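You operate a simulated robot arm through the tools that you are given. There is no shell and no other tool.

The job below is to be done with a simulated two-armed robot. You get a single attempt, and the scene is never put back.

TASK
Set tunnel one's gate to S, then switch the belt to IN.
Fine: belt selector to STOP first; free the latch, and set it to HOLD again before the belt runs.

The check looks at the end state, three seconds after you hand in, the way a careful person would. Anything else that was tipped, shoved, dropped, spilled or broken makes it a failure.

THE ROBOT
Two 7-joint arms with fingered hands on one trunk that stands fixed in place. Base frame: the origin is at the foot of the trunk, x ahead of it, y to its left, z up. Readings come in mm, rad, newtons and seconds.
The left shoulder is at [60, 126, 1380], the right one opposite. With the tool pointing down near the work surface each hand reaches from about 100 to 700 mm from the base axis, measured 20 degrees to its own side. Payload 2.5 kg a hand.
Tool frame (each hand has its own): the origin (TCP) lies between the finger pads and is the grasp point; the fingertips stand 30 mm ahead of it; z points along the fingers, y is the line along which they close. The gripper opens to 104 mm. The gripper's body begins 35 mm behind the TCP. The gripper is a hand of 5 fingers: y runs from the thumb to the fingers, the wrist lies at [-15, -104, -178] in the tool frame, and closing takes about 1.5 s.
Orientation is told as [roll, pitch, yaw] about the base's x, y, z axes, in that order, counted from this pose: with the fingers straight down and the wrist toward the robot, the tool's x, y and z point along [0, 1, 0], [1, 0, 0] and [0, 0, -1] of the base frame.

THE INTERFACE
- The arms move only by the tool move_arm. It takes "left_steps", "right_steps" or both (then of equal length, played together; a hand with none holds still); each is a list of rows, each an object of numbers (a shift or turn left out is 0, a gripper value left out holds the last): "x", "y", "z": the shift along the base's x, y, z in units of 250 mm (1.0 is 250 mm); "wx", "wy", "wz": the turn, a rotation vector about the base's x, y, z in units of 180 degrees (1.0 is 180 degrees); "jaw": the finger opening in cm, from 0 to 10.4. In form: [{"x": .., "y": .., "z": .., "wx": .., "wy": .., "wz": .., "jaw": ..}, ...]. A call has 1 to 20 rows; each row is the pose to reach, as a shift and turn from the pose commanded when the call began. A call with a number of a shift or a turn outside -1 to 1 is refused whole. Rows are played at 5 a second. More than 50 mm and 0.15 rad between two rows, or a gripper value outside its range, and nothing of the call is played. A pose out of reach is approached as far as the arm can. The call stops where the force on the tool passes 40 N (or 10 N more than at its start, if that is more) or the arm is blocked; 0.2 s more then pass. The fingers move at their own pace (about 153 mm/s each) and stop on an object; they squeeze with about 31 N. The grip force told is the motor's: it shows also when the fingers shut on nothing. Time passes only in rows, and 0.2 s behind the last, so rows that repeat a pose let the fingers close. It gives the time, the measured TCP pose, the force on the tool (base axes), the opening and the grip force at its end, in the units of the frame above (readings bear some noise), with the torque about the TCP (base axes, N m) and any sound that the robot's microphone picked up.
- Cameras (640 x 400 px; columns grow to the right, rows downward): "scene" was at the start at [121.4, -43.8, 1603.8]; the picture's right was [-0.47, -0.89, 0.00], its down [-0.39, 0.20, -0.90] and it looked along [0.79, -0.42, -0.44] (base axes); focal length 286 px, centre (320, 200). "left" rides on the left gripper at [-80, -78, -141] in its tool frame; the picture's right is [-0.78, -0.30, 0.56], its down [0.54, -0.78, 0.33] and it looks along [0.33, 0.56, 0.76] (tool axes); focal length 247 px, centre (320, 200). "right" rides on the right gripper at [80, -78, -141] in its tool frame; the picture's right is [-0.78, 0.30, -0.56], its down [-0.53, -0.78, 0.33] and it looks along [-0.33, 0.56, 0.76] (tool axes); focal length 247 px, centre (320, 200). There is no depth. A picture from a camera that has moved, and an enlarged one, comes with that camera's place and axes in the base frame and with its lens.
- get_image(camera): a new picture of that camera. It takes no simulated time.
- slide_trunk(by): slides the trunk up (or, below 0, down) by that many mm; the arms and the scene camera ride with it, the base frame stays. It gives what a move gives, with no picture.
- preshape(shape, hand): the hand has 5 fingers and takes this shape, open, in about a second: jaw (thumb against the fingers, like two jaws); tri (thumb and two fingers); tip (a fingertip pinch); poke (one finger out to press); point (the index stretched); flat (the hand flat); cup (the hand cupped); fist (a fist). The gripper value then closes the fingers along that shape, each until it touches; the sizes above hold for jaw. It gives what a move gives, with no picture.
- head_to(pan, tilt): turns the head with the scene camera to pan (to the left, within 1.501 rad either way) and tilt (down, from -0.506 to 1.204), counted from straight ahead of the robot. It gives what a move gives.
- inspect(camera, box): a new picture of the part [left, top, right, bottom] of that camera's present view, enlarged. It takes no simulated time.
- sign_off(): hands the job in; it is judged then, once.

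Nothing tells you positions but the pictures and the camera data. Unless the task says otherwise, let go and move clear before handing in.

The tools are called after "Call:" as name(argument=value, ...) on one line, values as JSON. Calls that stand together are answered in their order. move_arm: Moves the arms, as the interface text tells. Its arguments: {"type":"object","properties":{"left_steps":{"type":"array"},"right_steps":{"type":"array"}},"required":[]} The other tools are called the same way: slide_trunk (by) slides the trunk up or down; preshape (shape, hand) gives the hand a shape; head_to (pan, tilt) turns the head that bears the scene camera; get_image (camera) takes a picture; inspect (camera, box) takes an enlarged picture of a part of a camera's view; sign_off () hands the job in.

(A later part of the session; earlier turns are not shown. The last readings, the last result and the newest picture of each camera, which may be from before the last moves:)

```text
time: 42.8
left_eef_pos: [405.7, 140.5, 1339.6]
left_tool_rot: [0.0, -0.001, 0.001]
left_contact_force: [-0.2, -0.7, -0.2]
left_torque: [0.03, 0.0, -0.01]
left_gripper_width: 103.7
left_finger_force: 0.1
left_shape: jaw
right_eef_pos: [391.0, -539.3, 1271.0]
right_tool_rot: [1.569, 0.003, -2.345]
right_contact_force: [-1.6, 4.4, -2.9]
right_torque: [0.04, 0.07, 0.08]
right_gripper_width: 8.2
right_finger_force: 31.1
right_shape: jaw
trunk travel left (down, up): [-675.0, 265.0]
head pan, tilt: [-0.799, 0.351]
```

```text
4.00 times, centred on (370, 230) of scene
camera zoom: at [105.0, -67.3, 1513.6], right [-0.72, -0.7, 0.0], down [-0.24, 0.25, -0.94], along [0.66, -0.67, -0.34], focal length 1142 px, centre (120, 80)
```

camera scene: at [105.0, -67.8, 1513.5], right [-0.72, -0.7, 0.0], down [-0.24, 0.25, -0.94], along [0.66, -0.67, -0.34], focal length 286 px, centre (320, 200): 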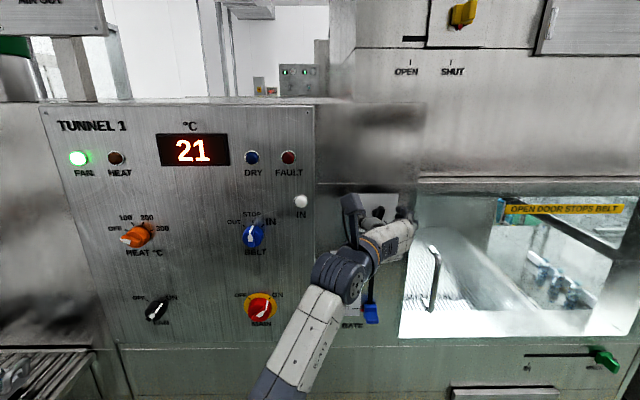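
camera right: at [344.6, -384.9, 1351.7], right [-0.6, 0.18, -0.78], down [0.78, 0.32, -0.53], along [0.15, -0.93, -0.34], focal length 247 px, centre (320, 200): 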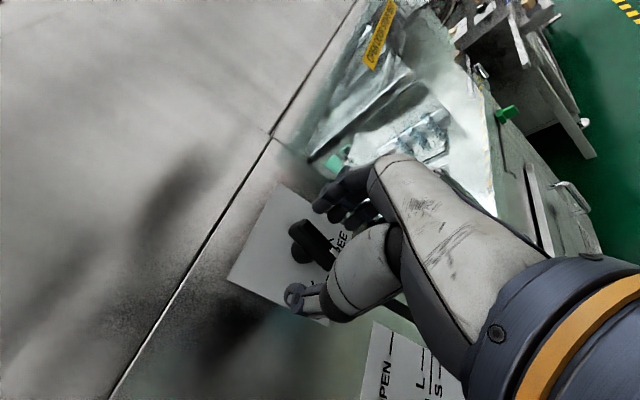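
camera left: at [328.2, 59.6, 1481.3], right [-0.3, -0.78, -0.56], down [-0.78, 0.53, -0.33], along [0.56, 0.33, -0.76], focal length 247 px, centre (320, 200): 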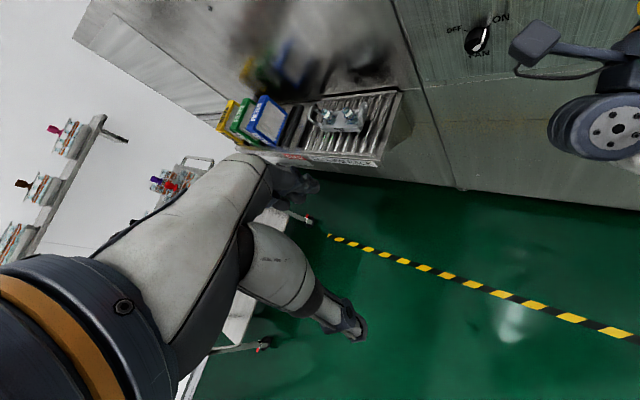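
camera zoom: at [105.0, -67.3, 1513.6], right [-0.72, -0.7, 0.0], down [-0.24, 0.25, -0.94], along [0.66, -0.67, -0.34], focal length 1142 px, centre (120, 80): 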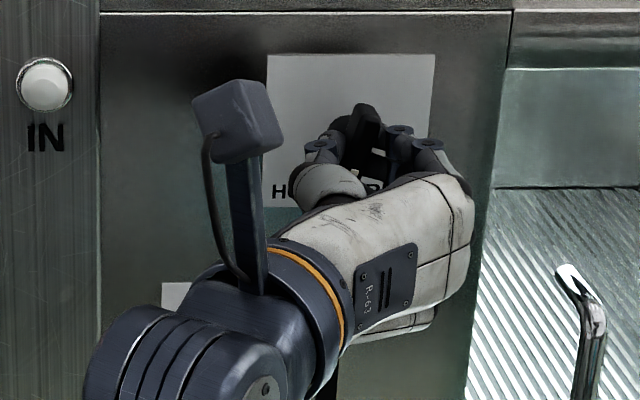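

The bar is gripped. I'll turn 50° counter-clockwise toward FREE and check.

Call:
move_arm(right_steps=[{"wx": -0.0198, "wy": 0.0195}, {"wx": -0.0396, "wy": 0.039}, {"wx": -0.0594, "wy": 0.0585}, {"wx": -0.0792, "wy": 0.078}, {"wx": -0.099, "wy": 0.0975}, {"wx": -0.1187, "wy": 0.117}, {"wx": -0.1385, "wy": 0.1365}, {"wx": -0.1583, "wy": 0.156}, {"wx": -0.1781, "wy": 0.1755}, {"wx": -0.1979, "wy": 0.195}, {"wx": -0.1979, "wy": 0.195}])

Call:
inspect(camera="right", box=[250, 180, 370, 300])

Call:
inspect(camera="scene", box=[320, 180, 420, 280])

```text
time: 45.2
left_eef_pos: [404.7, 140.3, 1339.8]
left_tool_rot: [0.0, 0.0, 0.0]
left_contact_force: [0.0, -0.1, 0.1]
left_torque: [0.01, 0.0, 0.0]
left_gripper_width: 103.7
left_finger_force: 0.0
left_shape: jaw
right_eef_pos: [391.2, -538.5, 1273.0]
right_tool_rot: [1.565, -0.873, -2.343]
right_contact_force: [-10.2, 12.4, -16.9]
right_torque: [0.42, 0.39, 0.11]
right_gripper_width: 8.3
right_finger_force: 31.0
right_shape: jaw
trunk travel left (down, up): [-675.0, 265.0]
head pan, tilt: [-0.799, 0.351]
```

```text
3.33 times, centred on (310, 240) of right
camera zoom: at [368.4, -360.5, 1264.6], right [-0.95, -0.17, -0.27], down [0.3, -0.17, -0.94], along [0.11, -0.97, 0.21], focal length 823 px, centre (353, 67)
```

zoom: 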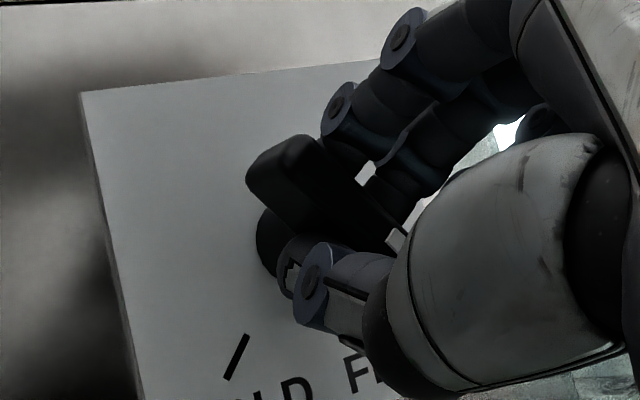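

```text
4.00 times, centred on (370, 230) of scene
camera zoom: at [104.4, -67.3, 1513.6], right [-0.72, -0.7, 0.0], down [-0.24, 0.25, -0.94], along [0.66, -0.67, -0.34], focal length 1142 px, centre (120, 80)
```

zoom: 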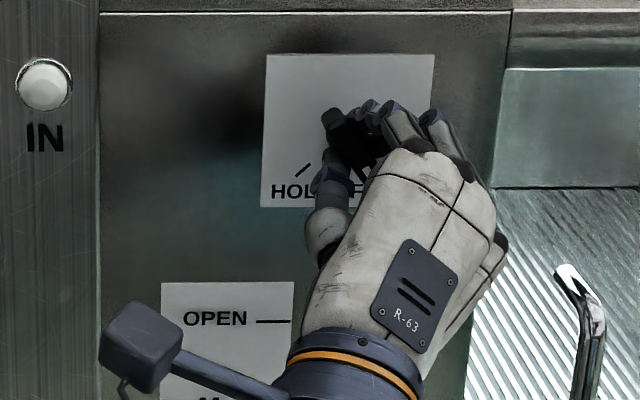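

The bar has turned to about 39° of the 45° needed. I'll turn a further 7°.

Call:
move_arm(right_steps=[{"wx": -0.0092, "wy": 0.0091}, {"wx": -0.0185, "wy": 0.0182}, {"wx": -0.0277, "wy": 0.0273}, {"wx": -0.0277, "wy": 0.0273}])

Call:
inspect(camera="scene", box=[340, 190, 410, 250])

```text
time: 46.2
left_eef_pos: [405.3, 139.0, 1339.2]
left_tool_rot: [0.0, 0.001, 0.001]
left_contact_force: [0.4, -0.6, -0.1]
left_torque: [0.01, 0.01, 0.01]
left_gripper_width: 103.7
left_finger_force: 0.1
left_shape: jaw
right_eef_pos: [389.6, -537.9, 1272.0]
right_tool_rot: [1.562, -0.995, -2.339]
right_contact_force: [-12.7, 14.0, -18.0]
right_torque: [0.5, 0.43, 0.16]
right_gripper_width: 8.5
right_finger_force: 31.0
right_shape: jaw
trunk travel left (down, up): [-675.0, 265.0]
head pan, tilt: [-0.799, 0.351]
```

```text
6.67 times, centred on (375, 220) of scene
camera zoom: at [104.1, -67.2, 1513.6], right [-0.72, -0.7, 0.0], down [-0.24, 0.25, -0.94], along [0.66, -0.67, -0.34], focal length 1903 px, centre (-47, 67)
```

zoom: 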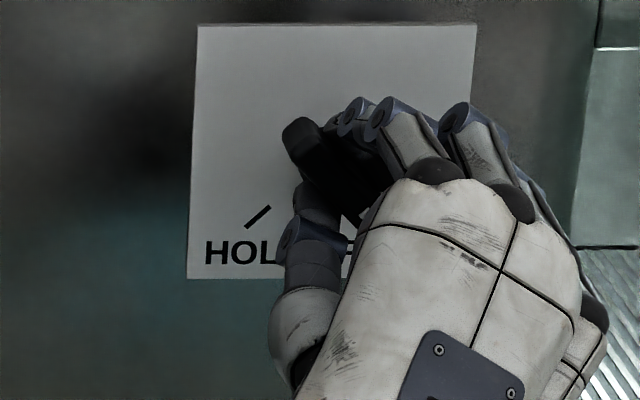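

The bar looks about at FREE. I'll open, back off and check.

Call:
move_arm(right_steps=[{"jaw": 2}, {"jaw": 5}, {"jaw": 7}, {"jaw": 7}, {"x": -0.0571, "y": 0.056, "jaw": 7}, {"x": -0.1143, "y": 0.112}, {"x": -0.1714, "y": 0.168}, {"x": -0.2286, "y": 0.2239}, {"x": -0.2286, "y": 0.2239}])

Call:
get_image(camera="scene")

Call:
inspect(camera="scene", box=[340, 180, 410, 250])

Call:
get_image(camera="right")

```text
time: 48.2
left_eef_pos: [406.6, 139.2, 1340.4]
left_tool_rot: [0.001, 0.001, 0.003]
left_contact_force: [0.1, -0.1, 0.8]
left_torque: [0.03, 0.03, 0.04]
left_gripper_width: 103.8
left_finger_force: 0.0
left_shape: jaw
right_eef_pos: [328.3, -489.2, 1295.3]
right_tool_rot: [1.67, -0.995, -2.45]
right_contact_force: [-0.1, 0.4, -0.3]
right_torque: [0.03, 0.04, 0.04]
right_gripper_width: 69.7
right_finger_force: 0.0
right_shape: jaw
trunk travel left (down, up): [-675.0, 265.0]
head pan, tilt: [-0.799, 0.351]
```

```text
taken
camera scene: at [105.1, -67.8, 1513.5], right [-0.72, -0.7, 0.0], down [-0.24, 0.25, -0.94], along [0.65, -0.67, -0.34], focal length 286 px, centre (320, 200)
```

scene: 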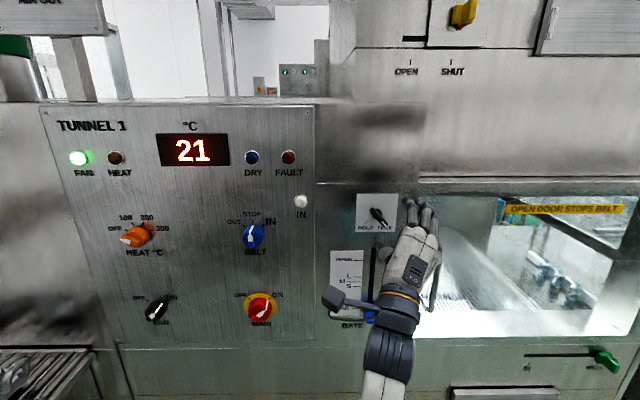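

```text
5.71 times, centred on (375, 215) of scene
camera zoom: at [105.1, -67.8, 1513.5], right [-0.72, -0.7, 0.0], down [-0.24, 0.25, -0.94], along [0.65, -0.67, -0.34], focal length 1631 px, centre (6, 114)
```

zoom: 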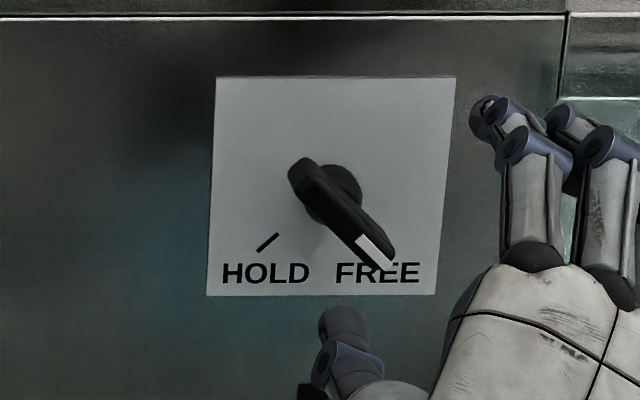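

```text
taken
camera right: at [308.5, -312.3, 1266.5], right [-0.96, -0.18, -0.2], down [0.25, -0.29, -0.92], along [0.11, -0.94, 0.33], focal length 247 px, centre (320, 200)
```

right: 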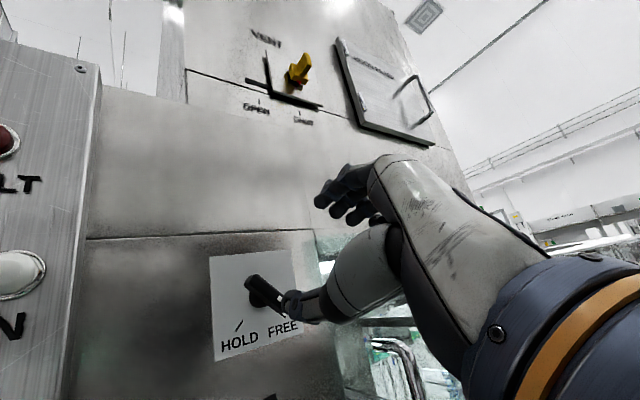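

The latch is now at FREE. Next is the gate tab, which I place at about (u=110.5, z≈1008), sticking out to n≈656. I'll turn the hand so the fingers close horizontally and lower it in front of the gate.

Call:
move_arm(right_steps=[{"x": 0.007, "y": -0.0012, "z": -0.0889, "wx": 0.0262, "wy": -0.0237, "wz": 0.0016}, {"x": 0.0141, "y": -0.0023, "z": -0.1778, "wx": 0.0524, "wy": -0.0474, "wz": 0.0033}, {"x": 0.0212, "y": -0.0035, "z": -0.2667, "wx": 0.0785, "wy": -0.0711, "wz": 0.0049}, {"x": 0.0283, "y": -0.0046, "z": -0.3556, "wx": 0.1047, "wy": -0.0948, "wz": 0.0066}, {"x": 0.0353, "y": -0.0058, "z": -0.4444, "wx": 0.1309, "wy": -0.1185, "wz": 0.0082}, {"x": 0.0424, "y": -0.0069, "z": -0.5333, "wx": 0.1571, "wy": -0.1422, "wz": 0.0099}, {"x": 0.0495, "y": -0.0081, "z": -0.6222, "wx": 0.1832, "wy": -0.1659, "wz": 0.0115}, {"x": 0.0565, "y": -0.0092, "z": -0.7111, "wx": 0.2094, "wy": -0.1896, "wz": 0.0132}, {"x": 0.0636, "y": -0.0104, "z": -0.8, "wx": 0.2356, "wy": -0.2133, "wz": 0.0148}, {"x": 0.0636, "y": -0.0104, "z": -0.8, "wx": 0.2356, "wy": -0.2133, "wz": 0.0148}])

Call:
get_image(camera="scene")

Call:
get_image(camera="right")

```text
time: 48.7
left_eef_pos: [406.1, 140.8, 1339.8]
left_tool_rot: [0.0, 0.001, 0.002]
left_contact_force: [-0.3, 0.2, 0.3]
left_torque: [-0.01, -0.01, -0.02]
left_gripper_width: 103.7
left_finger_force: 0.0
left_shape: jaw
right_eef_pos: [320.4, -502.5, 1292.4]
right_tool_rot: [1.754, -0.952, -2.542]
right_contact_force: [0.4, 0.0, -0.4]
right_torque: [0.0, -0.01, -0.01]
right_gripper_width: 69.8
right_finger_force: 0.0
right_shape: jaw
right hand out of reach, approached as far as the arm can: row 2
trunk travel left (down, up): [-675.0, 265.0]
head pan, tilt: [-0.799, 0.351]
stopped in row 2 (right hand): the arm was blocked; the commanded pose is now the measured one
```

```text
taken
camera scene: at [105.1, -67.7, 1513.6], right [-0.72, -0.7, 0.0], down [-0.24, 0.25, -0.94], along [0.66, -0.67, -0.34], focal length 286 px, centre (320, 200)
```

scene: 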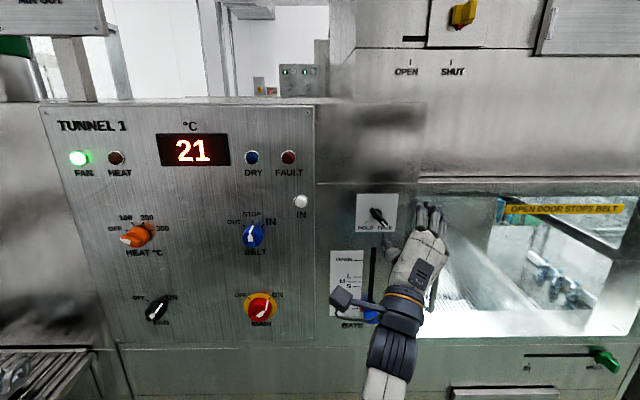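

```text
taken
camera right: at [306.4, -325.6, 1259.6], right [-0.95, -0.16, -0.26], down [0.3, -0.31, -0.9], along [0.06, -0.94, 0.34], focal length 247 px, centre (320, 200)
```

right: 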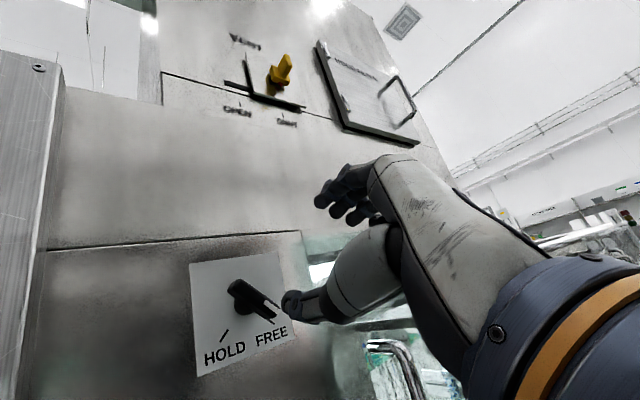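

The arm reached a joint limit when I retreated with that roll. I'll ease forward a little, unwind the roll clockwise and move down.

Call:
move_arm(right_steps=[{"x": 0.03, "y": -0.028, "z": 0.0, "wx": 0.0294, "wy": -0.0246, "wz": 0.0037}, {"x": 0.06, "y": -0.056, "z": -0.02, "wx": 0.0589, "wy": -0.0492, "wz": 0.0075}, {"x": 0.0857, "y": -0.084, "z": -0.05, "wx": 0.0883, "wy": -0.0738, "wz": 0.0112}, {"x": 0.0857, "y": -0.084, "z": -0.09, "wx": 0.1177, "wy": -0.0985, "wz": 0.0149}, {"x": 0.0857, "y": -0.084, "z": -0.13, "wx": 0.1471, "wy": -0.1231, "wz": 0.0186}, {"x": 0.0857, "y": -0.084, "z": -0.17, "wx": 0.1766, "wy": -0.1477, "wz": 0.0224}, {"x": 0.0857, "y": -0.084, "z": -0.21, "wx": 0.206, "wy": -0.1723, "wz": 0.0261}, {"x": 0.0857, "y": -0.084, "z": -0.24, "wx": 0.2354, "wy": -0.1969, "wz": 0.0298}])

Call:
get_image(camera="scene")

Call:
get_image(camera="right")

```text
time: 50.7
left_eef_pos: [406.4, 139.2, 1339.1]
left_tool_rot: [0.0, 0.0, 0.0]
left_contact_force: [0.0, -0.5, -0.1]
left_torque: [0.03, 0.01, 0.0]
left_gripper_width: 104.0
left_finger_force: 0.1
left_shape: jaw
right_eef_pos: [314.7, -545.4, 1258.0]
right_tool_rot: [1.632, -0.019, -2.418]
right_contact_force: [-1.2, 0.2, 0.4]
right_torque: [-0.01, 0.0, -0.04]
right_gripper_width: 69.7
right_finger_force: 0.1
right_shape: jaw
trunk travel left (down, up): [-675.0, 265.0]
head pan, tilt: [-0.799, 0.351]
stopped in row 8 (right hand): the arm was blocked; the commanded pose is now the measured one
```

```text
taken
camera scene: at [105.0, -68.0, 1513.5], right [-0.72, -0.7, 0.0], down [-0.24, 0.25, -0.94], along [0.66, -0.67, -0.34], focal length 286 px, centre (320, 200)
```

scene: 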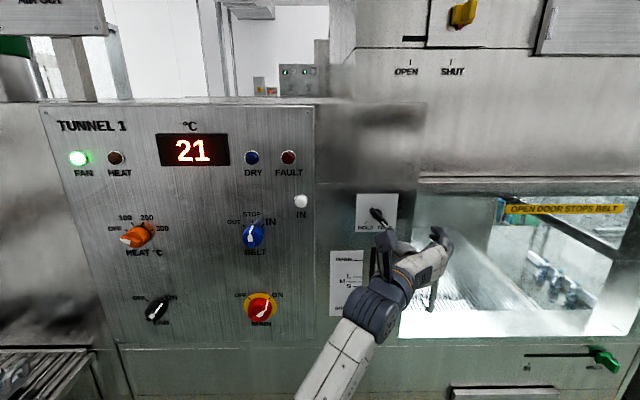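

```text
taken
camera right: at [278.1, -381.8, 1327.8], right [-0.57, 0.18, -0.8], down [0.82, 0.23, -0.53], along [0.09, -0.96, -0.28], focal length 247 px, centre (320, 200)
```

right: 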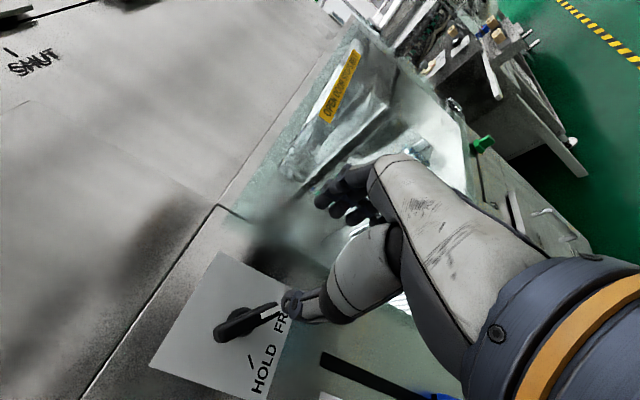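

The arm is being held off to the right by something. I'll look down at the elbow and forearm.

Call:
head_to(pan=-0.9, tilt=1.1)

Call:
get_image(camera="scene")

Call:
get_image(camera="left")

```text
time: 51.8
left_eef_pos: [405.9, 140.4, 1339.5]
left_tool_rot: [0.0, 0.001, 0.003]
left_contact_force: [-0.6, -0.2, -0.2]
left_torque: [0.01, 0.02, 0.01]
left_gripper_width: 103.8
left_finger_force: 0.1
left_shape: jaw
right_eef_pos: [314.5, -543.9, 1257.1]
right_tool_rot: [1.63, -0.021, -2.419]
right_contact_force: [-0.2, -0.3, -0.4]
right_torque: [0.0, 0.03, -0.01]
right_gripper_width: 69.7
right_finger_force: 0.1
right_shape: jaw
trunk travel left (down, up): [-675.0, 265.0]
head pan, tilt: [-0.901, 1.1]
```

```text
taken
camera scene: at [79.4, -50.6, 1452.2], right [-0.78, -0.62, 0.0], down [-0.55, 0.7, -0.45], along [0.28, -0.36, -0.89], focal length 286 px, centre (320, 200)
```

scene: 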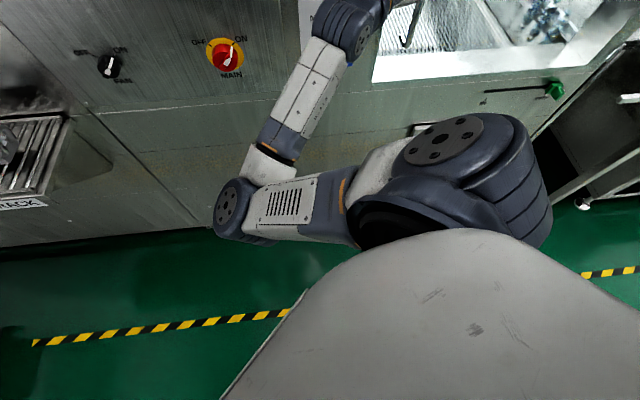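

```text
taken
camera left: at [327.8, 59.3, 1481.4], right [-0.3, -0.78, -0.56], down [-0.78, 0.53, -0.33], along [0.56, 0.33, -0.76], focal length 247 px, centre (320, 200)
```

left: 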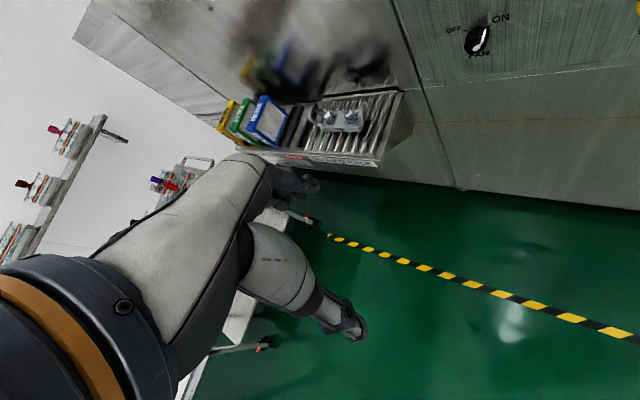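

The elbow has swung inward in front of the torso, which limits reaching to the right. I'll move the hand back toward the middle, where it moved freely, before going down and then right to the gate.

Call:
move_arm(right_steps=[{"x": 0.07, "y": 0.12, "z": -0.02}, {"x": 0.16, "y": 0.26, "z": -0.06}, {"x": 0.25, "y": 0.4, "z": -0.1}, {"x": 0.34, "y": 0.54, "z": -0.14}, {"x": 0.43, "y": 0.66, "z": -0.18}, {"x": 0.496, "y": 0.736, "z": -0.228}, {"x": 0.496, "y": 0.736, "z": -0.228}])

Call:
get_image(camera="scene")

```text
time: 52.6
left_eef_pos: [406.0, 139.4, 1339.2]
left_tool_rot: [0.001, 0.002, 0.0]
left_contact_force: [0.5, 0.0, 0.7]
left_torque: [0.01, 0.0, 0.04]
left_gripper_width: 103.6
left_finger_force: 0.1
left_shape: jaw
right_eef_pos: [342.2, -491.6, 1282.2]
right_tool_rot: [1.743, -0.07, -2.508]
right_contact_force: [-0.2, 0.6, -0.7]
right_torque: [-0.02, -0.01, -0.02]
right_gripper_width: 69.7
right_finger_force: 0.1
right_shape: jaw
trunk travel left (down, up): [-675.0, 265.0]
head pan, tilt: [-0.901, 1.1]
stopped in row 3 (right hand): the arm was blocked; the commanded pose is now the measured one
```

```text
taken
camera scene: at [79.4, -50.5, 1452.2], right [-0.78, -0.62, 0.0], down [-0.55, 0.7, -0.45], along [0.28, -0.36, -0.89], focal length 286 px, centre (320, 200)
```

scene: 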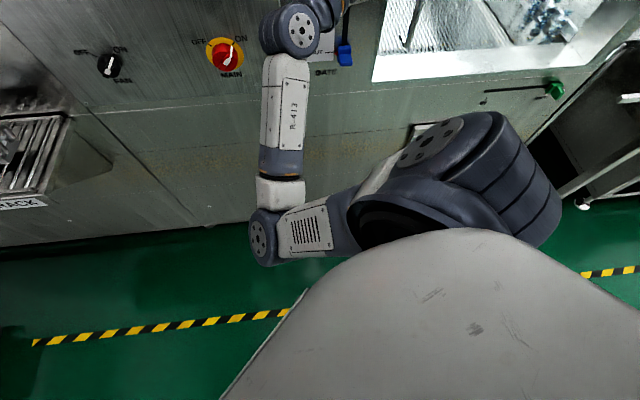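

The upper arm seems to be pressed close against the chest, so moving toward the robot is blocked. I'll go slightly forward, away from the body, and then straight down.

Call:
move_arm(right_steps=[{"x": 0.036, "y": -0.035}, {"x": 0.0714, "y": -0.07}, {"x": 0.0714, "y": -0.07, "z": -0.08}, {"x": 0.0714, "y": -0.07, "z": -0.16}, {"x": 0.0714, "y": -0.07, "z": -0.24}, {"x": 0.0714, "y": -0.07, "z": -0.32}])

Call:
get_image(camera="scene")

Call:
get_image(camera="right")

```text
time: 54.0
left_eef_pos: [405.6, 138.6, 1339.8]
left_tool_rot: [0.001, 0.001, 0.001]
left_contact_force: [-0.5, 0.3, -0.4]
left_torque: [0.0, 0.0, 0.01]
left_gripper_width: 103.5
left_finger_force: 0.0
left_shape: jaw
right_eef_pos: [361.1, -509.0, 1201.5]
right_tool_rot: [1.739, -0.066, -2.505]
right_contact_force: [0.4, 0.2, 0.5]
right_torque: [0.02, 0.01, -0.01]
right_gripper_width: 70.0
right_finger_force: 0.1
right_shape: jaw
trunk travel left (down, up): [-675.0, 265.0]
head pan, tilt: [-0.901, 1.1]
```

```text
taken
camera scene: at [79.3, -50.7, 1452.2], right [-0.78, -0.62, 0.0], down [-0.55, 0.7, -0.45], along [0.28, -0.36, -0.89], focal length 286 px, centre (320, 200)
```

scene: 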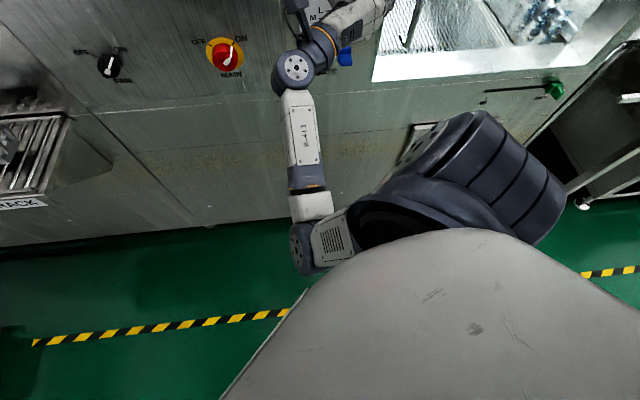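

```text
taken
camera right: at [336.2, -337.4, 1251.6], right [-0.53, 0.13, -0.84], down [0.85, 0.11, -0.52], along [0.02, -0.99, -0.17], focal length 247 px, centre (320, 200)
```

right: 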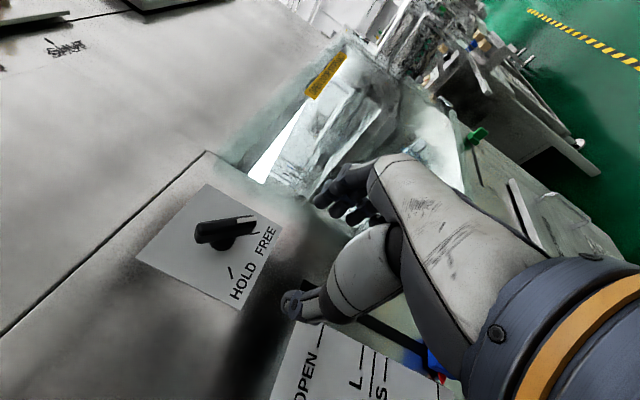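

It's moving freely again at z≈1200 above the gate. I'll level the hand's orientation and go on down to just above the tab height.

Call:
move_arm(right_steps=[{"x": -0.01, "y": 0.01, "z": -0.06, "wx": 0.0136, "wy": 0.0048, "wz": 0.0122}, {"x": -0.02, "y": 0.02, "z": -0.15, "wx": 0.0271, "wy": 0.0097, "wz": 0.0245}, {"x": -0.0257, "y": 0.0252, "z": -0.25, "wx": 0.0407, "wy": 0.0145, "wz": 0.0367}, {"x": -0.0257, "y": 0.0252, "z": -0.35, "wx": 0.0542, "wy": 0.0193, "wz": 0.0489}, {"x": -0.0257, "y": 0.0252, "z": -0.45, "wx": 0.0542, "wy": 0.0193, "wz": 0.0489}, {"x": -0.0257, "y": 0.0252, "z": -0.55, "wx": 0.0542, "wy": 0.0193, "wz": 0.0489}, {"x": -0.0257, "y": 0.0252, "z": -0.63, "wx": 0.0542, "wy": 0.0193, "wz": 0.0489}, {"x": -0.0257, "y": 0.0252, "z": -0.63, "wx": 0.0542, "wy": 0.0193, "wz": 0.0489}])

Call:
get_image(camera="right")

Call:
get_image(camera="scene")

```text
time: 55.5
left_eef_pos: [405.9, 140.2, 1338.9]
left_tool_rot: [-0.001, 0.002, 0.0]
left_contact_force: [-0.3, -1.3, -0.1]
left_torque: [0.02, -0.04, 0.01]
left_gripper_width: 103.6
left_finger_force: 0.1
left_shape: jaw
right_eef_pos: [380.2, -515.0, 1118.7]
right_tool_rot: [1.71, 0.084, -2.353]
right_contact_force: [-1.0, 0.0, -0.7]
right_torque: [-0.04, 0.0, -0.03]
right_gripper_width: 69.8
right_finger_force: 0.1
right_shape: jaw
trunk travel left (down, up): [-675.0, 265.0]
head pan, tilt: [-0.901, 1.1]
stopped in row 7 (right hand): the arm was blocked; the commanded pose is now the measured one
```

```text
taken
camera right: at [324.5, -356.8, 1185.4], right [-0.47, 0.15, -0.87], down [0.86, 0.29, -0.42], along [0.19, -0.94, -0.27], focal length 247 px, centre (320, 200)
```

right: 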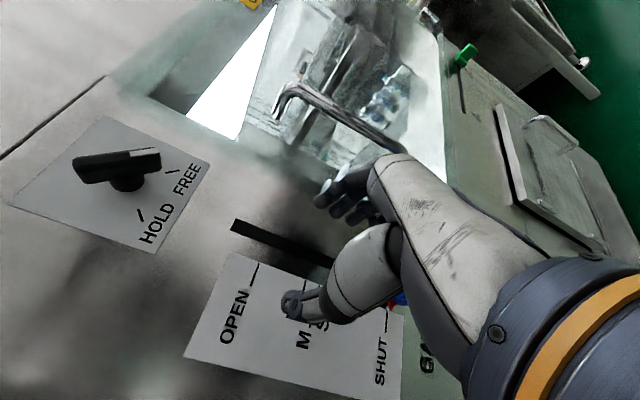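

```text
taken
camera scene: at [79.3, -50.6, 1452.2], right [-0.78, -0.62, 0.0], down [-0.55, 0.7, -0.45], along [0.28, -0.36, -0.89], focal length 286 px, centre (320, 200)
```

scene: 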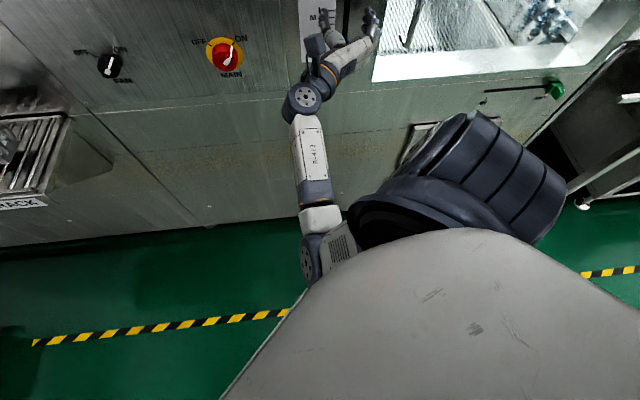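

The elbow is squeezed inward against the chest because this roll makes the hand physically point right. A palm-down roll (fingers above the tab, thumb below) suits the gate better, so I'll roll counter-clockwise in steps.

Call:
move_arm(right_steps=[{"x": -0.01, "y": -0.01, "wx": -0.0249, "wy": 0.0282, "wz": -0.0023}, {"x": -0.02, "y": -0.02, "wx": -0.0498, "wy": 0.0565, "wz": -0.0045}, {"x": -0.03, "y": -0.03, "wx": -0.0747, "wy": 0.0847, "wz": -0.0068}, {"x": -0.04, "y": -0.04, "wx": -0.0996, "wy": 0.1129, "wz": -0.0091}, {"x": -0.05, "y": -0.05, "wx": -0.1245, "wy": 0.1412, "wz": -0.0114}])

Call:
get_image(camera="scene")

```text
time: 56.7
left_eef_pos: [404.9, 139.5, 1338.6]
left_tool_rot: [0.001, -0.001, 0.002]
left_contact_force: [0.3, -0.9, -0.1]
left_torque: [0.0, 0.02, 0.01]
left_gripper_width: 103.8
left_finger_force: 0.0
left_shape: jaw
right_eef_pos: [367.9, -526.5, 1117.9]
right_tool_rot: [1.678, -0.508, -2.383]
right_contact_force: [-0.4, -0.1, -0.6]
right_torque: [-0.01, 0.0, 0.02]
right_gripper_width: 69.6
right_finger_force: 0.0
right_shape: jaw
trunk travel left (down, up): [-675.0, 265.0]
head pan, tilt: [-0.901, 1.1]
```

```text
taken
camera scene: at [79.2, -50.7, 1452.2], right [-0.78, -0.62, 0.0], down [-0.55, 0.7, -0.45], along [0.28, -0.36, -0.89], focal length 286 px, centre (320, 200)
```

scene: 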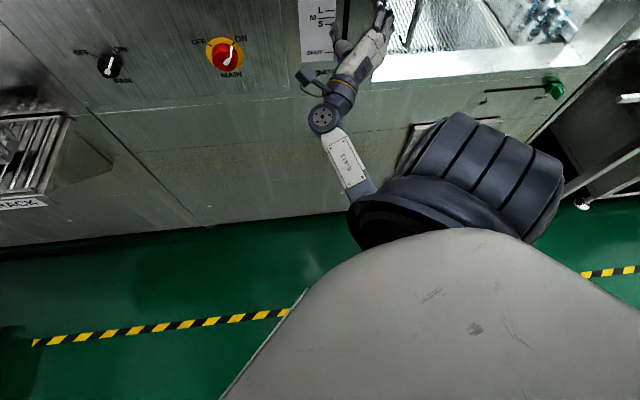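

That freed the elbow. I'll continue rolling to fully palm-down while easing back and down slightly.

Call:
move_arm(right_steps=[{"x": -0.0064, "y": 0.0062, "z": -0.0222, "wx": -0.0249, "wy": 0.0282, "wz": -0.0023}, {"x": -0.0127, "y": 0.0124, "z": -0.0444, "wx": -0.0498, "wy": 0.0565, "wz": -0.0045}, {"x": -0.0191, "y": 0.0187, "z": -0.0667, "wx": -0.0747, "wy": 0.0847, "wz": -0.0068}, {"x": -0.0254, "y": 0.0249, "z": -0.0889, "wx": -0.0996, "wy": 0.1129, "wz": -0.0091}, {"x": -0.0318, "y": 0.0311, "z": -0.1111, "wx": -0.1245, "wy": 0.1412, "wz": -0.0114}, {"x": -0.0381, "y": 0.0373, "z": -0.1333, "wx": -0.1494, "wy": 0.1694, "wz": -0.0136}, {"x": -0.0445, "y": 0.0436, "z": -0.1556, "wx": -0.1743, "wy": 0.1976, "wz": -0.0159}, {"x": -0.0508, "y": 0.0498, "z": -0.1778, "wx": -0.1992, "wy": 0.2259, "wz": -0.0181}, {"x": -0.0572, "y": 0.056, "z": -0.2, "wx": -0.2241, "wy": 0.2541, "wz": -0.0204}, {"x": -0.0572, "y": 0.056, "z": -0.2, "wx": -0.2241, "wy": 0.2541, "wz": -0.0204}])

Call:
get_image(camera="scene")

Call:
get_image(camera="right")

```text
time: 58.9
left_eef_pos: [406.1, 139.9, 1338.2]
left_tool_rot: [0.001, 0.0, 0.001]
left_contact_force: [-0.2, 0.0, 0.8]
left_torque: [0.04, 0.01, -0.01]
left_gripper_width: 103.6
left_finger_force: 0.1
left_shape: jaw
right_eef_pos: [353.1, -511.6, 1066.8]
right_tool_rot: [-1.213, -1.567, 0.436]
right_contact_force: [-0.1, -0.3, 0.0]
right_torque: [0.03, -0.03, 0.01]
right_gripper_width: 69.9
right_finger_force: 0.1
right_shape: jaw
trunk travel left (down, up): [-675.0, 265.0]
head pan, tilt: [-0.901, 1.1]
```

```text
taken
camera scene: at [79.4, -50.5, 1452.2], right [-0.78, -0.62, 0.0], down [-0.55, 0.7, -0.45], along [0.28, -0.36, -0.89], focal length 286 px, centre (320, 200)
```

scene: 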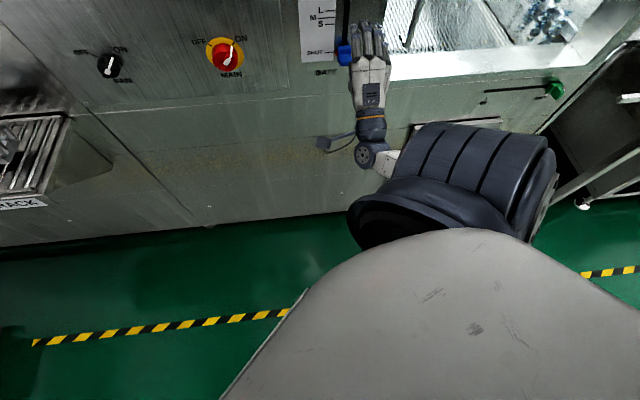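

```text
taken
camera right: at [308.5, -355.6, 989.4], right [-0.94, -0.16, 0.3], down [-0.14, -0.62, -0.78], along [0.31, -0.77, 0.56], focal length 247 px, centre (320, 200)
```

right: 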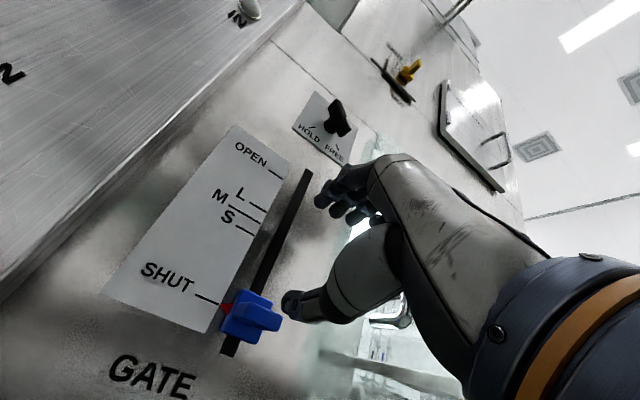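

The hand is now palm-down with the elbow out, and the right camera has a clear view of the gate handle and scale. I'll zoom in there and check the latch too.

Call:
inspect(camera="right", box=[180, 220, 340, 370])

Call:
inspect(camera="right", box=[270, 70, 390, 190])

Call:
head_to(pan=-0.8, tilt=0.45)

Call:
get_image(camera="scene")

Call:
inspect(camera="scene", box=[320, 140, 420, 300])

```text
2.67 times, centred on (260, 295) of right
camera zoom: at [308.5, -355.6, 989.4], right [-0.94, -0.16, 0.3], down [-0.14, -0.62, -0.78], along [0.31, -0.77, 0.56], focal length 659 px, centre (480, -53)
```

zoom: 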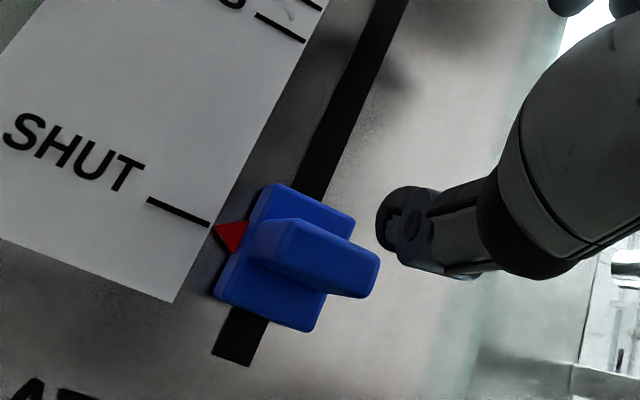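

```text
3.33 times, centred on (330, 130) of right
camera zoom: at [308.5, -355.6, 989.4], right [-0.94, -0.16, 0.3], down [-0.14, -0.62, -0.78], along [0.31, -0.77, 0.56], focal length 823 px, centre (287, 433)
```

zoom: 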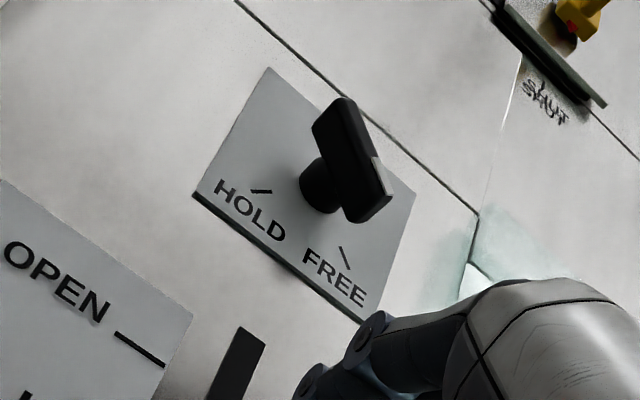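

```text
time: 59.9
left_eef_pos: [406.1, 139.4, 1339.3]
left_tool_rot: [0.0, 0.0, -0.001]
left_contact_force: [-1.3, 0.8, 0.0]
left_torque: [0.0, -0.01, 0.0]
left_gripper_width: 103.6
left_finger_force: 0.0
left_shape: jaw
right_eef_pos: [353.4, -512.6, 1067.9]
right_tool_rot: [0.06, -1.567, -0.836]
right_contact_force: [-1.1, -0.2, 0.0]
right_torque: [-0.01, -0.01, -0.02]
right_gripper_width: 69.6
right_finger_force: 0.0
right_shape: jaw
trunk travel left (down, up): [-675.0, 265.0]
head pan, tilt: [-0.799, 0.45]
```

```text
taken
camera scene: at [104.2, -67.0, 1504.3], right [-0.72, -0.7, 0.0], down [-0.3, 0.31, -0.9], along [0.63, -0.65, -0.44], focal length 286 px, centre (320, 200)
```

scene: 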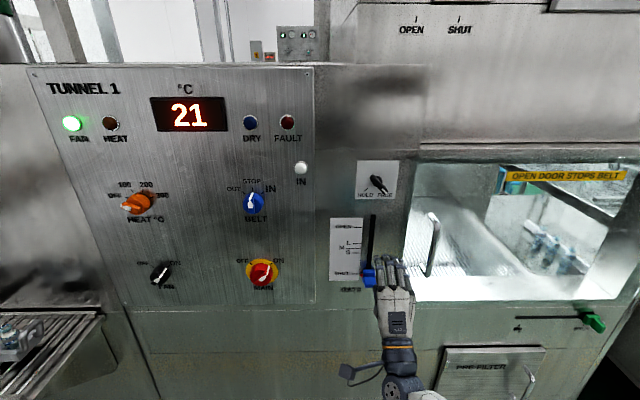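

```text
2.50 times, centred on (370, 220) of scene
camera zoom: at [104.2, -67.0, 1504.3], right [-0.72, -0.7, 0.0], down [-0.3, 0.31, -0.9], along [0.63, -0.65, -0.44], focal length 714 px, centre (195, 150)
```

zoom: 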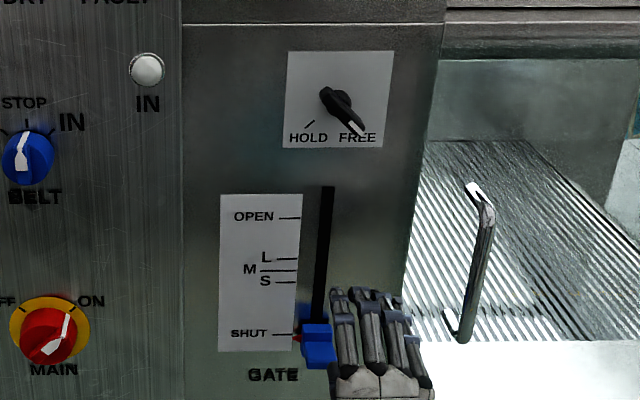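

The tab center comes out at (u=110.4, z≈1009.5), spanning n≈656–685. I'll lower the hand in front of it first.

Call:
move_arm(right_steps=[{"x": 0.0072, "y": 0.0155, "z": -0.08}, {"x": 0.0144, "y": 0.031, "z": -0.16}, {"x": 0.0144, "y": 0.031, "z": -0.23}, {"x": 0.0144, "y": 0.031, "z": -0.23}])

Call:
get_image(camera="right")

Call:
inspect(camera="right", box=[220, 170, 380, 320])

```text
time: 60.9
left_eef_pos: [405.5, 138.9, 1340.1]
left_tool_rot: [0.0, -0.001, -0.001]
left_contact_force: [-0.3, -0.8, -0.5]
left_torque: [0.03, 0.02, 0.03]
left_gripper_width: 103.8
left_finger_force: 0.0
left_shape: jaw
right_eef_pos: [356.7, -505.7, 1007.4]
right_tool_rot: [0.994, -1.572, -1.77]
right_contact_force: [-0.2, -0.3, 0.7]
right_torque: [-0.03, 0.02, 0.02]
right_gripper_width: 69.9
right_finger_force: 0.0
right_shape: jaw
trunk travel left (down, up): [-675.0, 265.0]
head pan, tilt: [-0.799, 0.45]
```

```text
taken
camera right: at [312.7, -348.1, 930.5], right [-0.94, -0.16, 0.3], down [-0.14, -0.61, -0.78], along [0.31, -0.77, 0.56], focal length 247 px, centre (320, 200)
```

right: 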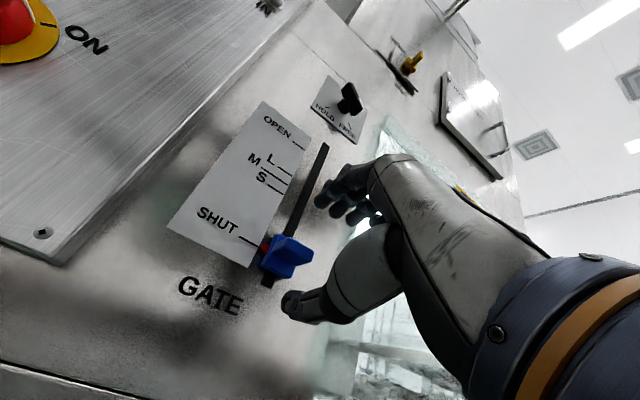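

```text
2.67 times, centred on (300, 245) of right
camera zoom: at [312.7, -348.1, 930.5], right [-0.94, -0.16, 0.3], down [-0.14, -0.61, -0.78], along [0.31, -0.77, 0.56], focal length 659 px, centre (373, 80)
```

zoom: 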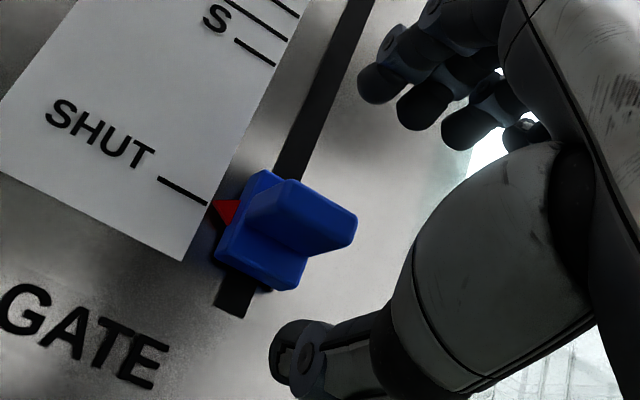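

The tab is aligned with the hand's line. I'll advance 40 mm so it lies between fingers (above) and thumb (below).

Call:
move_arm(right_steps=[{"x": 0.0381, "y": -0.0373, "z": 0.004}, {"x": 0.0763, "y": -0.0747, "z": 0.008}, {"x": 0.1144, "y": -0.112, "z": 0.008}, {"x": 0.1144, "y": -0.112, "z": 0.008}])

Call:
inspect(camera="right", box=[220, 170, 380, 320])

Call:
inspect(camera="scene", box=[320, 200, 420, 300])

```text
time: 61.9
left_eef_pos: [405.8, 139.4, 1339.9]
left_tool_rot: [-0.001, 0.001, 0.0]
left_contact_force: [-0.2, -0.5, 0.0]
left_torque: [0.0, -0.01, 0.01]
left_gripper_width: 103.7
left_finger_force: 0.1
left_shape: jaw
right_eef_pos: [384.7, -533.6, 1009.7]
right_tool_rot: [0.465, -1.568, -1.241]
right_contact_force: [-0.6, 0.3, 0.2]
right_torque: [0.04, 0.0, 0.02]
right_gripper_width: 70.1
right_finger_force: 0.0
right_shape: jaw
trunk travel left (down, up): [-675.0, 265.0]
head pan, tilt: [-0.799, 0.45]
```

```text
2.67 times, centred on (300, 245) of right
camera zoom: at [340.6, -376.4, 933.7], right [-0.94, -0.16, 0.3], down [-0.14, -0.61, -0.78], along [0.31, -0.77, 0.55], focal length 659 px, centre (373, 80)
```

zoom: 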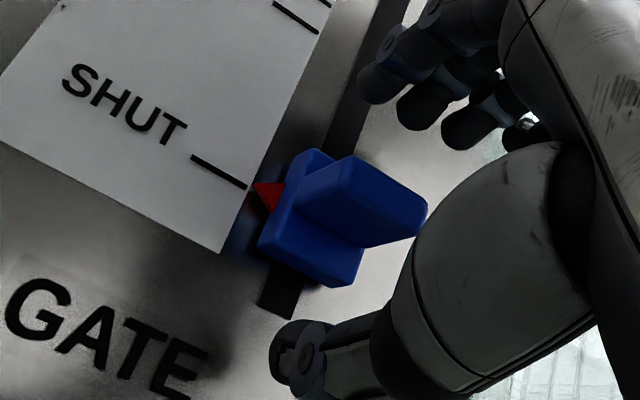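

```text
4.00 times, centred on (370, 250) of scene
camera zoom: at [104.1, -66.9, 1504.4], right [-0.72, -0.7, 0.0], down [-0.3, 0.31, -0.9], along [0.63, -0.65, -0.44], focal length 1142 px, centre (120, 0)
```

zoom: 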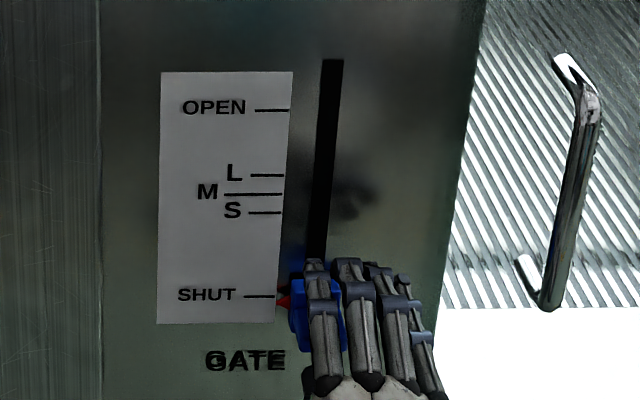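

The index finger is centered on the tab but the middle finger is off its right edge. I'll shift 5 mm left and then close gradually.

Call:
move_arm(right_steps=[{"x": 0.014, "y": 0.0143}, {"x": 0.014, "y": 0.0143, "jaw": 5}, {"x": 0.014, "y": 0.0143, "jaw": 3.5}, {"x": 0.014, "y": 0.0143, "jaw": 2.5}, {"x": 0.014, "y": 0.0143, "jaw": 1.8}, {"x": 0.014, "y": 0.0143, "jaw": 1.2}, {"x": 0.014, "y": 0.0143, "jaw": 0.6}, {"x": 0.014, "y": 0.0143, "jaw": 0}, {"x": 0.014, "y": 0.0143, "jaw": 0}, {"x": 0.014, "y": 0.0143, "jaw": 0}])

Call:
inspect(camera="right", box=[220, 170, 380, 320])

Call:
inspect(camera="scene", box=[320, 200, 420, 300])

```text
time: 64.1
left_eef_pos: [407.1, 139.3, 1338.5]
left_tool_rot: [0.0, 0.0, 0.001]
left_contact_force: [-0.3, -0.6, 0.0]
left_torque: [-0.01, -0.01, -0.03]
left_gripper_width: 104.0
left_finger_force: 0.1
left_shape: jaw
right_eef_pos: [389.0, -530.0, 1010.0]
right_tool_rot: [-0.137, -1.569, -0.641]
right_contact_force: [1.1, 0.2, -3.8]
right_torque: [0.08, 0.01, 0.0]
right_gripper_width: 5.5
right_finger_force: 31.2
right_shape: jaw
trunk travel left (down, up): [-675.0, 265.0]
head pan, tilt: [-0.799, 0.45]
```

```text
2.67 times, centred on (300, 245) of right
camera zoom: at [344.3, -372.8, 933.4], right [-0.94, -0.16, 0.3], down [-0.14, -0.61, -0.78], along [0.31, -0.77, 0.55], focal length 659 px, centre (373, 80)
```

zoom: 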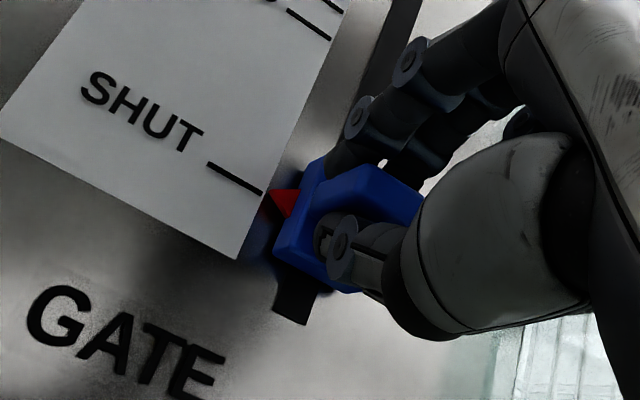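

```text
4.00 times, centred on (370, 250) of scene
camera zoom: at [104.6, -67.5, 1504.2], right [-0.72, -0.7, 0.0], down [-0.3, 0.31, -0.9], along [0.63, -0.65, -0.44], focal length 1142 px, centre (120, 0)
```

zoom: 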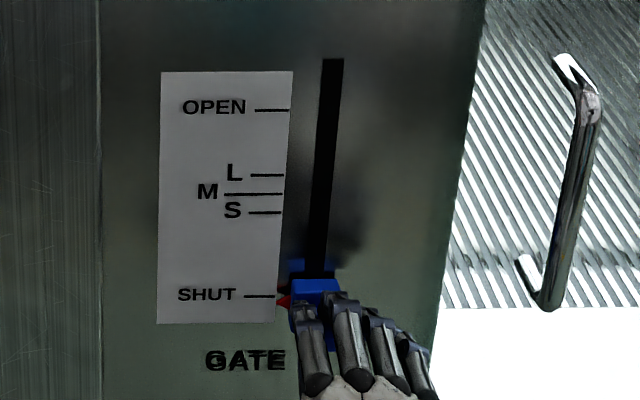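

The tab is gripped with the red pointer at SHUT. I'll lift 30 mm first and see whether the slider follows.

Call:
move_arm(right_steps=[{"z": 0.03}, {"z": 0.06}, {"z": 0.09}, {"z": 0.12}, {"z": 0.12}])

Call:
inspect(camera="right", box=[220, 120, 380, 270])

Call:
inspect(camera="scene", box=[320, 200, 420, 300])

```text
time: 65.3
left_eef_pos: [405.2, 139.5, 1339.0]
left_tool_rot: [0.0, -0.001, 0.0]
left_contact_force: [-0.1, 0.4, 0.7]
left_torque: [-0.01, 0.01, 0.01]
left_gripper_width: 103.6
left_finger_force: 0.0
left_shape: jaw
right_eef_pos: [390.7, -529.7, 1043.6]
right_tool_rot: [2.937, -1.569, 2.572]
right_contact_force: [-4.4, 3.6, -2.3]
right_torque: [0.04, 0.06, -0.01]
right_gripper_width: 5.6
right_finger_force: 30.8
right_shape: jaw
trunk travel left (down, up): [-675.0, 265.0]
head pan, tilt: [-0.799, 0.45]
```

```text
2.67 times, centred on (300, 195) of right
camera zoom: at [345.0, -373.2, 966.3], right [-0.94, -0.16, 0.29], down [-0.14, -0.62, -0.78], along [0.31, -0.77, 0.56], focal length 659 px, centre (373, 213)
```

zoom: 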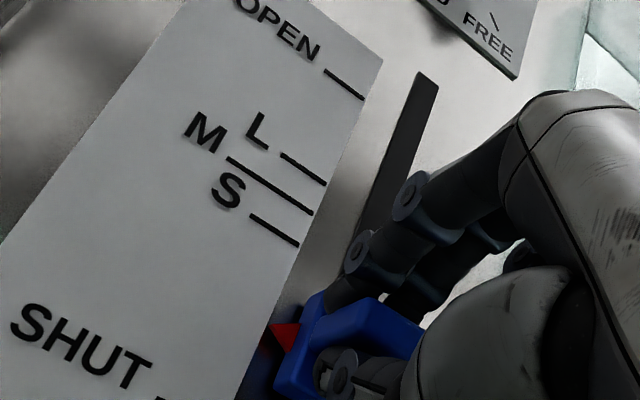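

```text
4.00 times, centred on (370, 250) of scene
camera zoom: at [103.8, -66.8, 1504.5], right [-0.72, -0.7, 0.0], down [-0.3, 0.31, -0.9], along [0.63, -0.65, -0.43], focal length 1142 px, centre (120, 0)
```

zoom: 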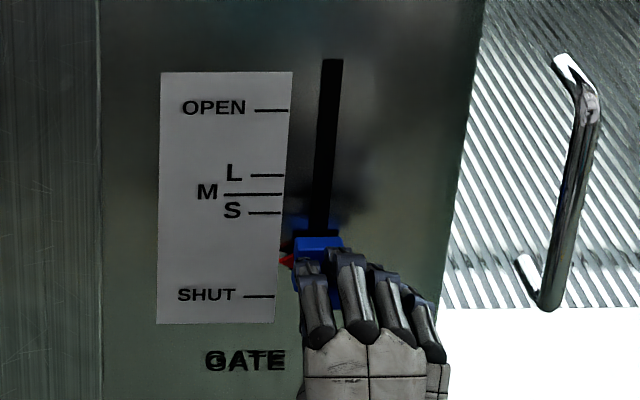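

The slider follows. I'll lift 28 mm more and then fine-tune against the S mark.

Call:
move_arm(right_steps=[{"z": 0.03}, {"z": 0.06}, {"z": 0.09}, {"z": 0.112}, {"z": 0.112}])

Call:
inspect(camera="right", box=[240, 160, 360, 270])

Call:
inspect(camera="scene", box=[335, 220, 405, 290])

```text
time: 66.5
left_eef_pos: [404.4, 138.2, 1339.5]
left_tool_rot: [0.0, 0.0, 0.001]
left_contact_force: [-0.4, 0.3, -0.5]
left_torque: [0.01, -0.01, 0.01]
left_gripper_width: 103.8
left_finger_force: 0.1
left_shape: jaw
right_eef_pos: [388.7, -529.3, 1070.6]
right_tool_rot: [2.497, -1.567, 3.009]
right_contact_force: [-3.8, -2.2, -3.5]
right_torque: [0.06, 0.04, -0.11]
right_gripper_width: 5.7
right_finger_force: 31.0
right_shape: jaw
trunk travel left (down, up): [-675.0, 265.0]
head pan, tilt: [-0.799, 0.45]
```

```text
3.64 times, centred on (300, 215) of right
camera zoom: at [345.4, -372.6, 993.7], right [-0.94, -0.16, 0.29], down [-0.14, -0.61, -0.78], along [0.31, -0.77, 0.56], focal length 898 px, centre (393, 146)
```

zoom: 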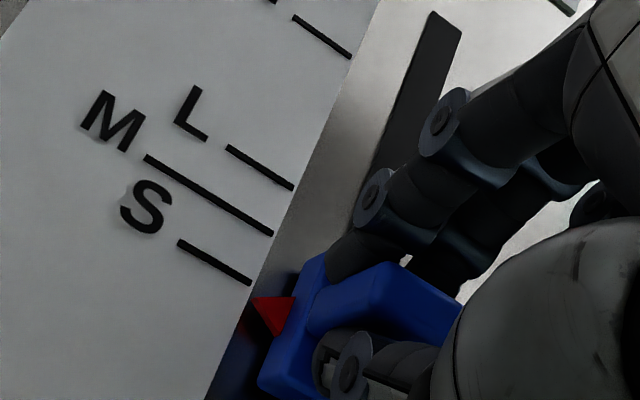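

```text
5.71 times, centred on (370, 255) of scene
camera zoom: at [103.8, -67.7, 1504.4], right [-0.72, -0.7, 0.0], down [-0.3, 0.31, -0.9], along [0.63, -0.64, -0.44], focal length 1631 px, centre (34, -114)
```

zoom: 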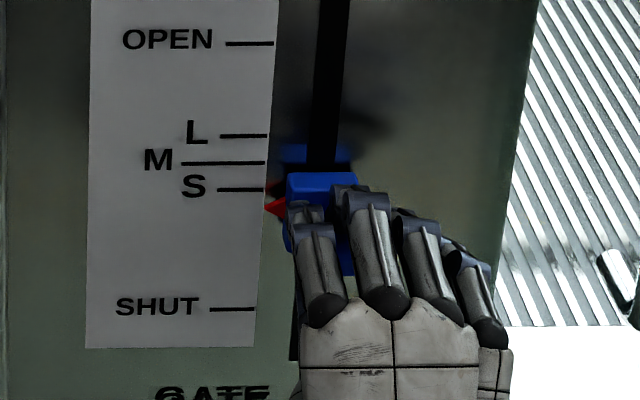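

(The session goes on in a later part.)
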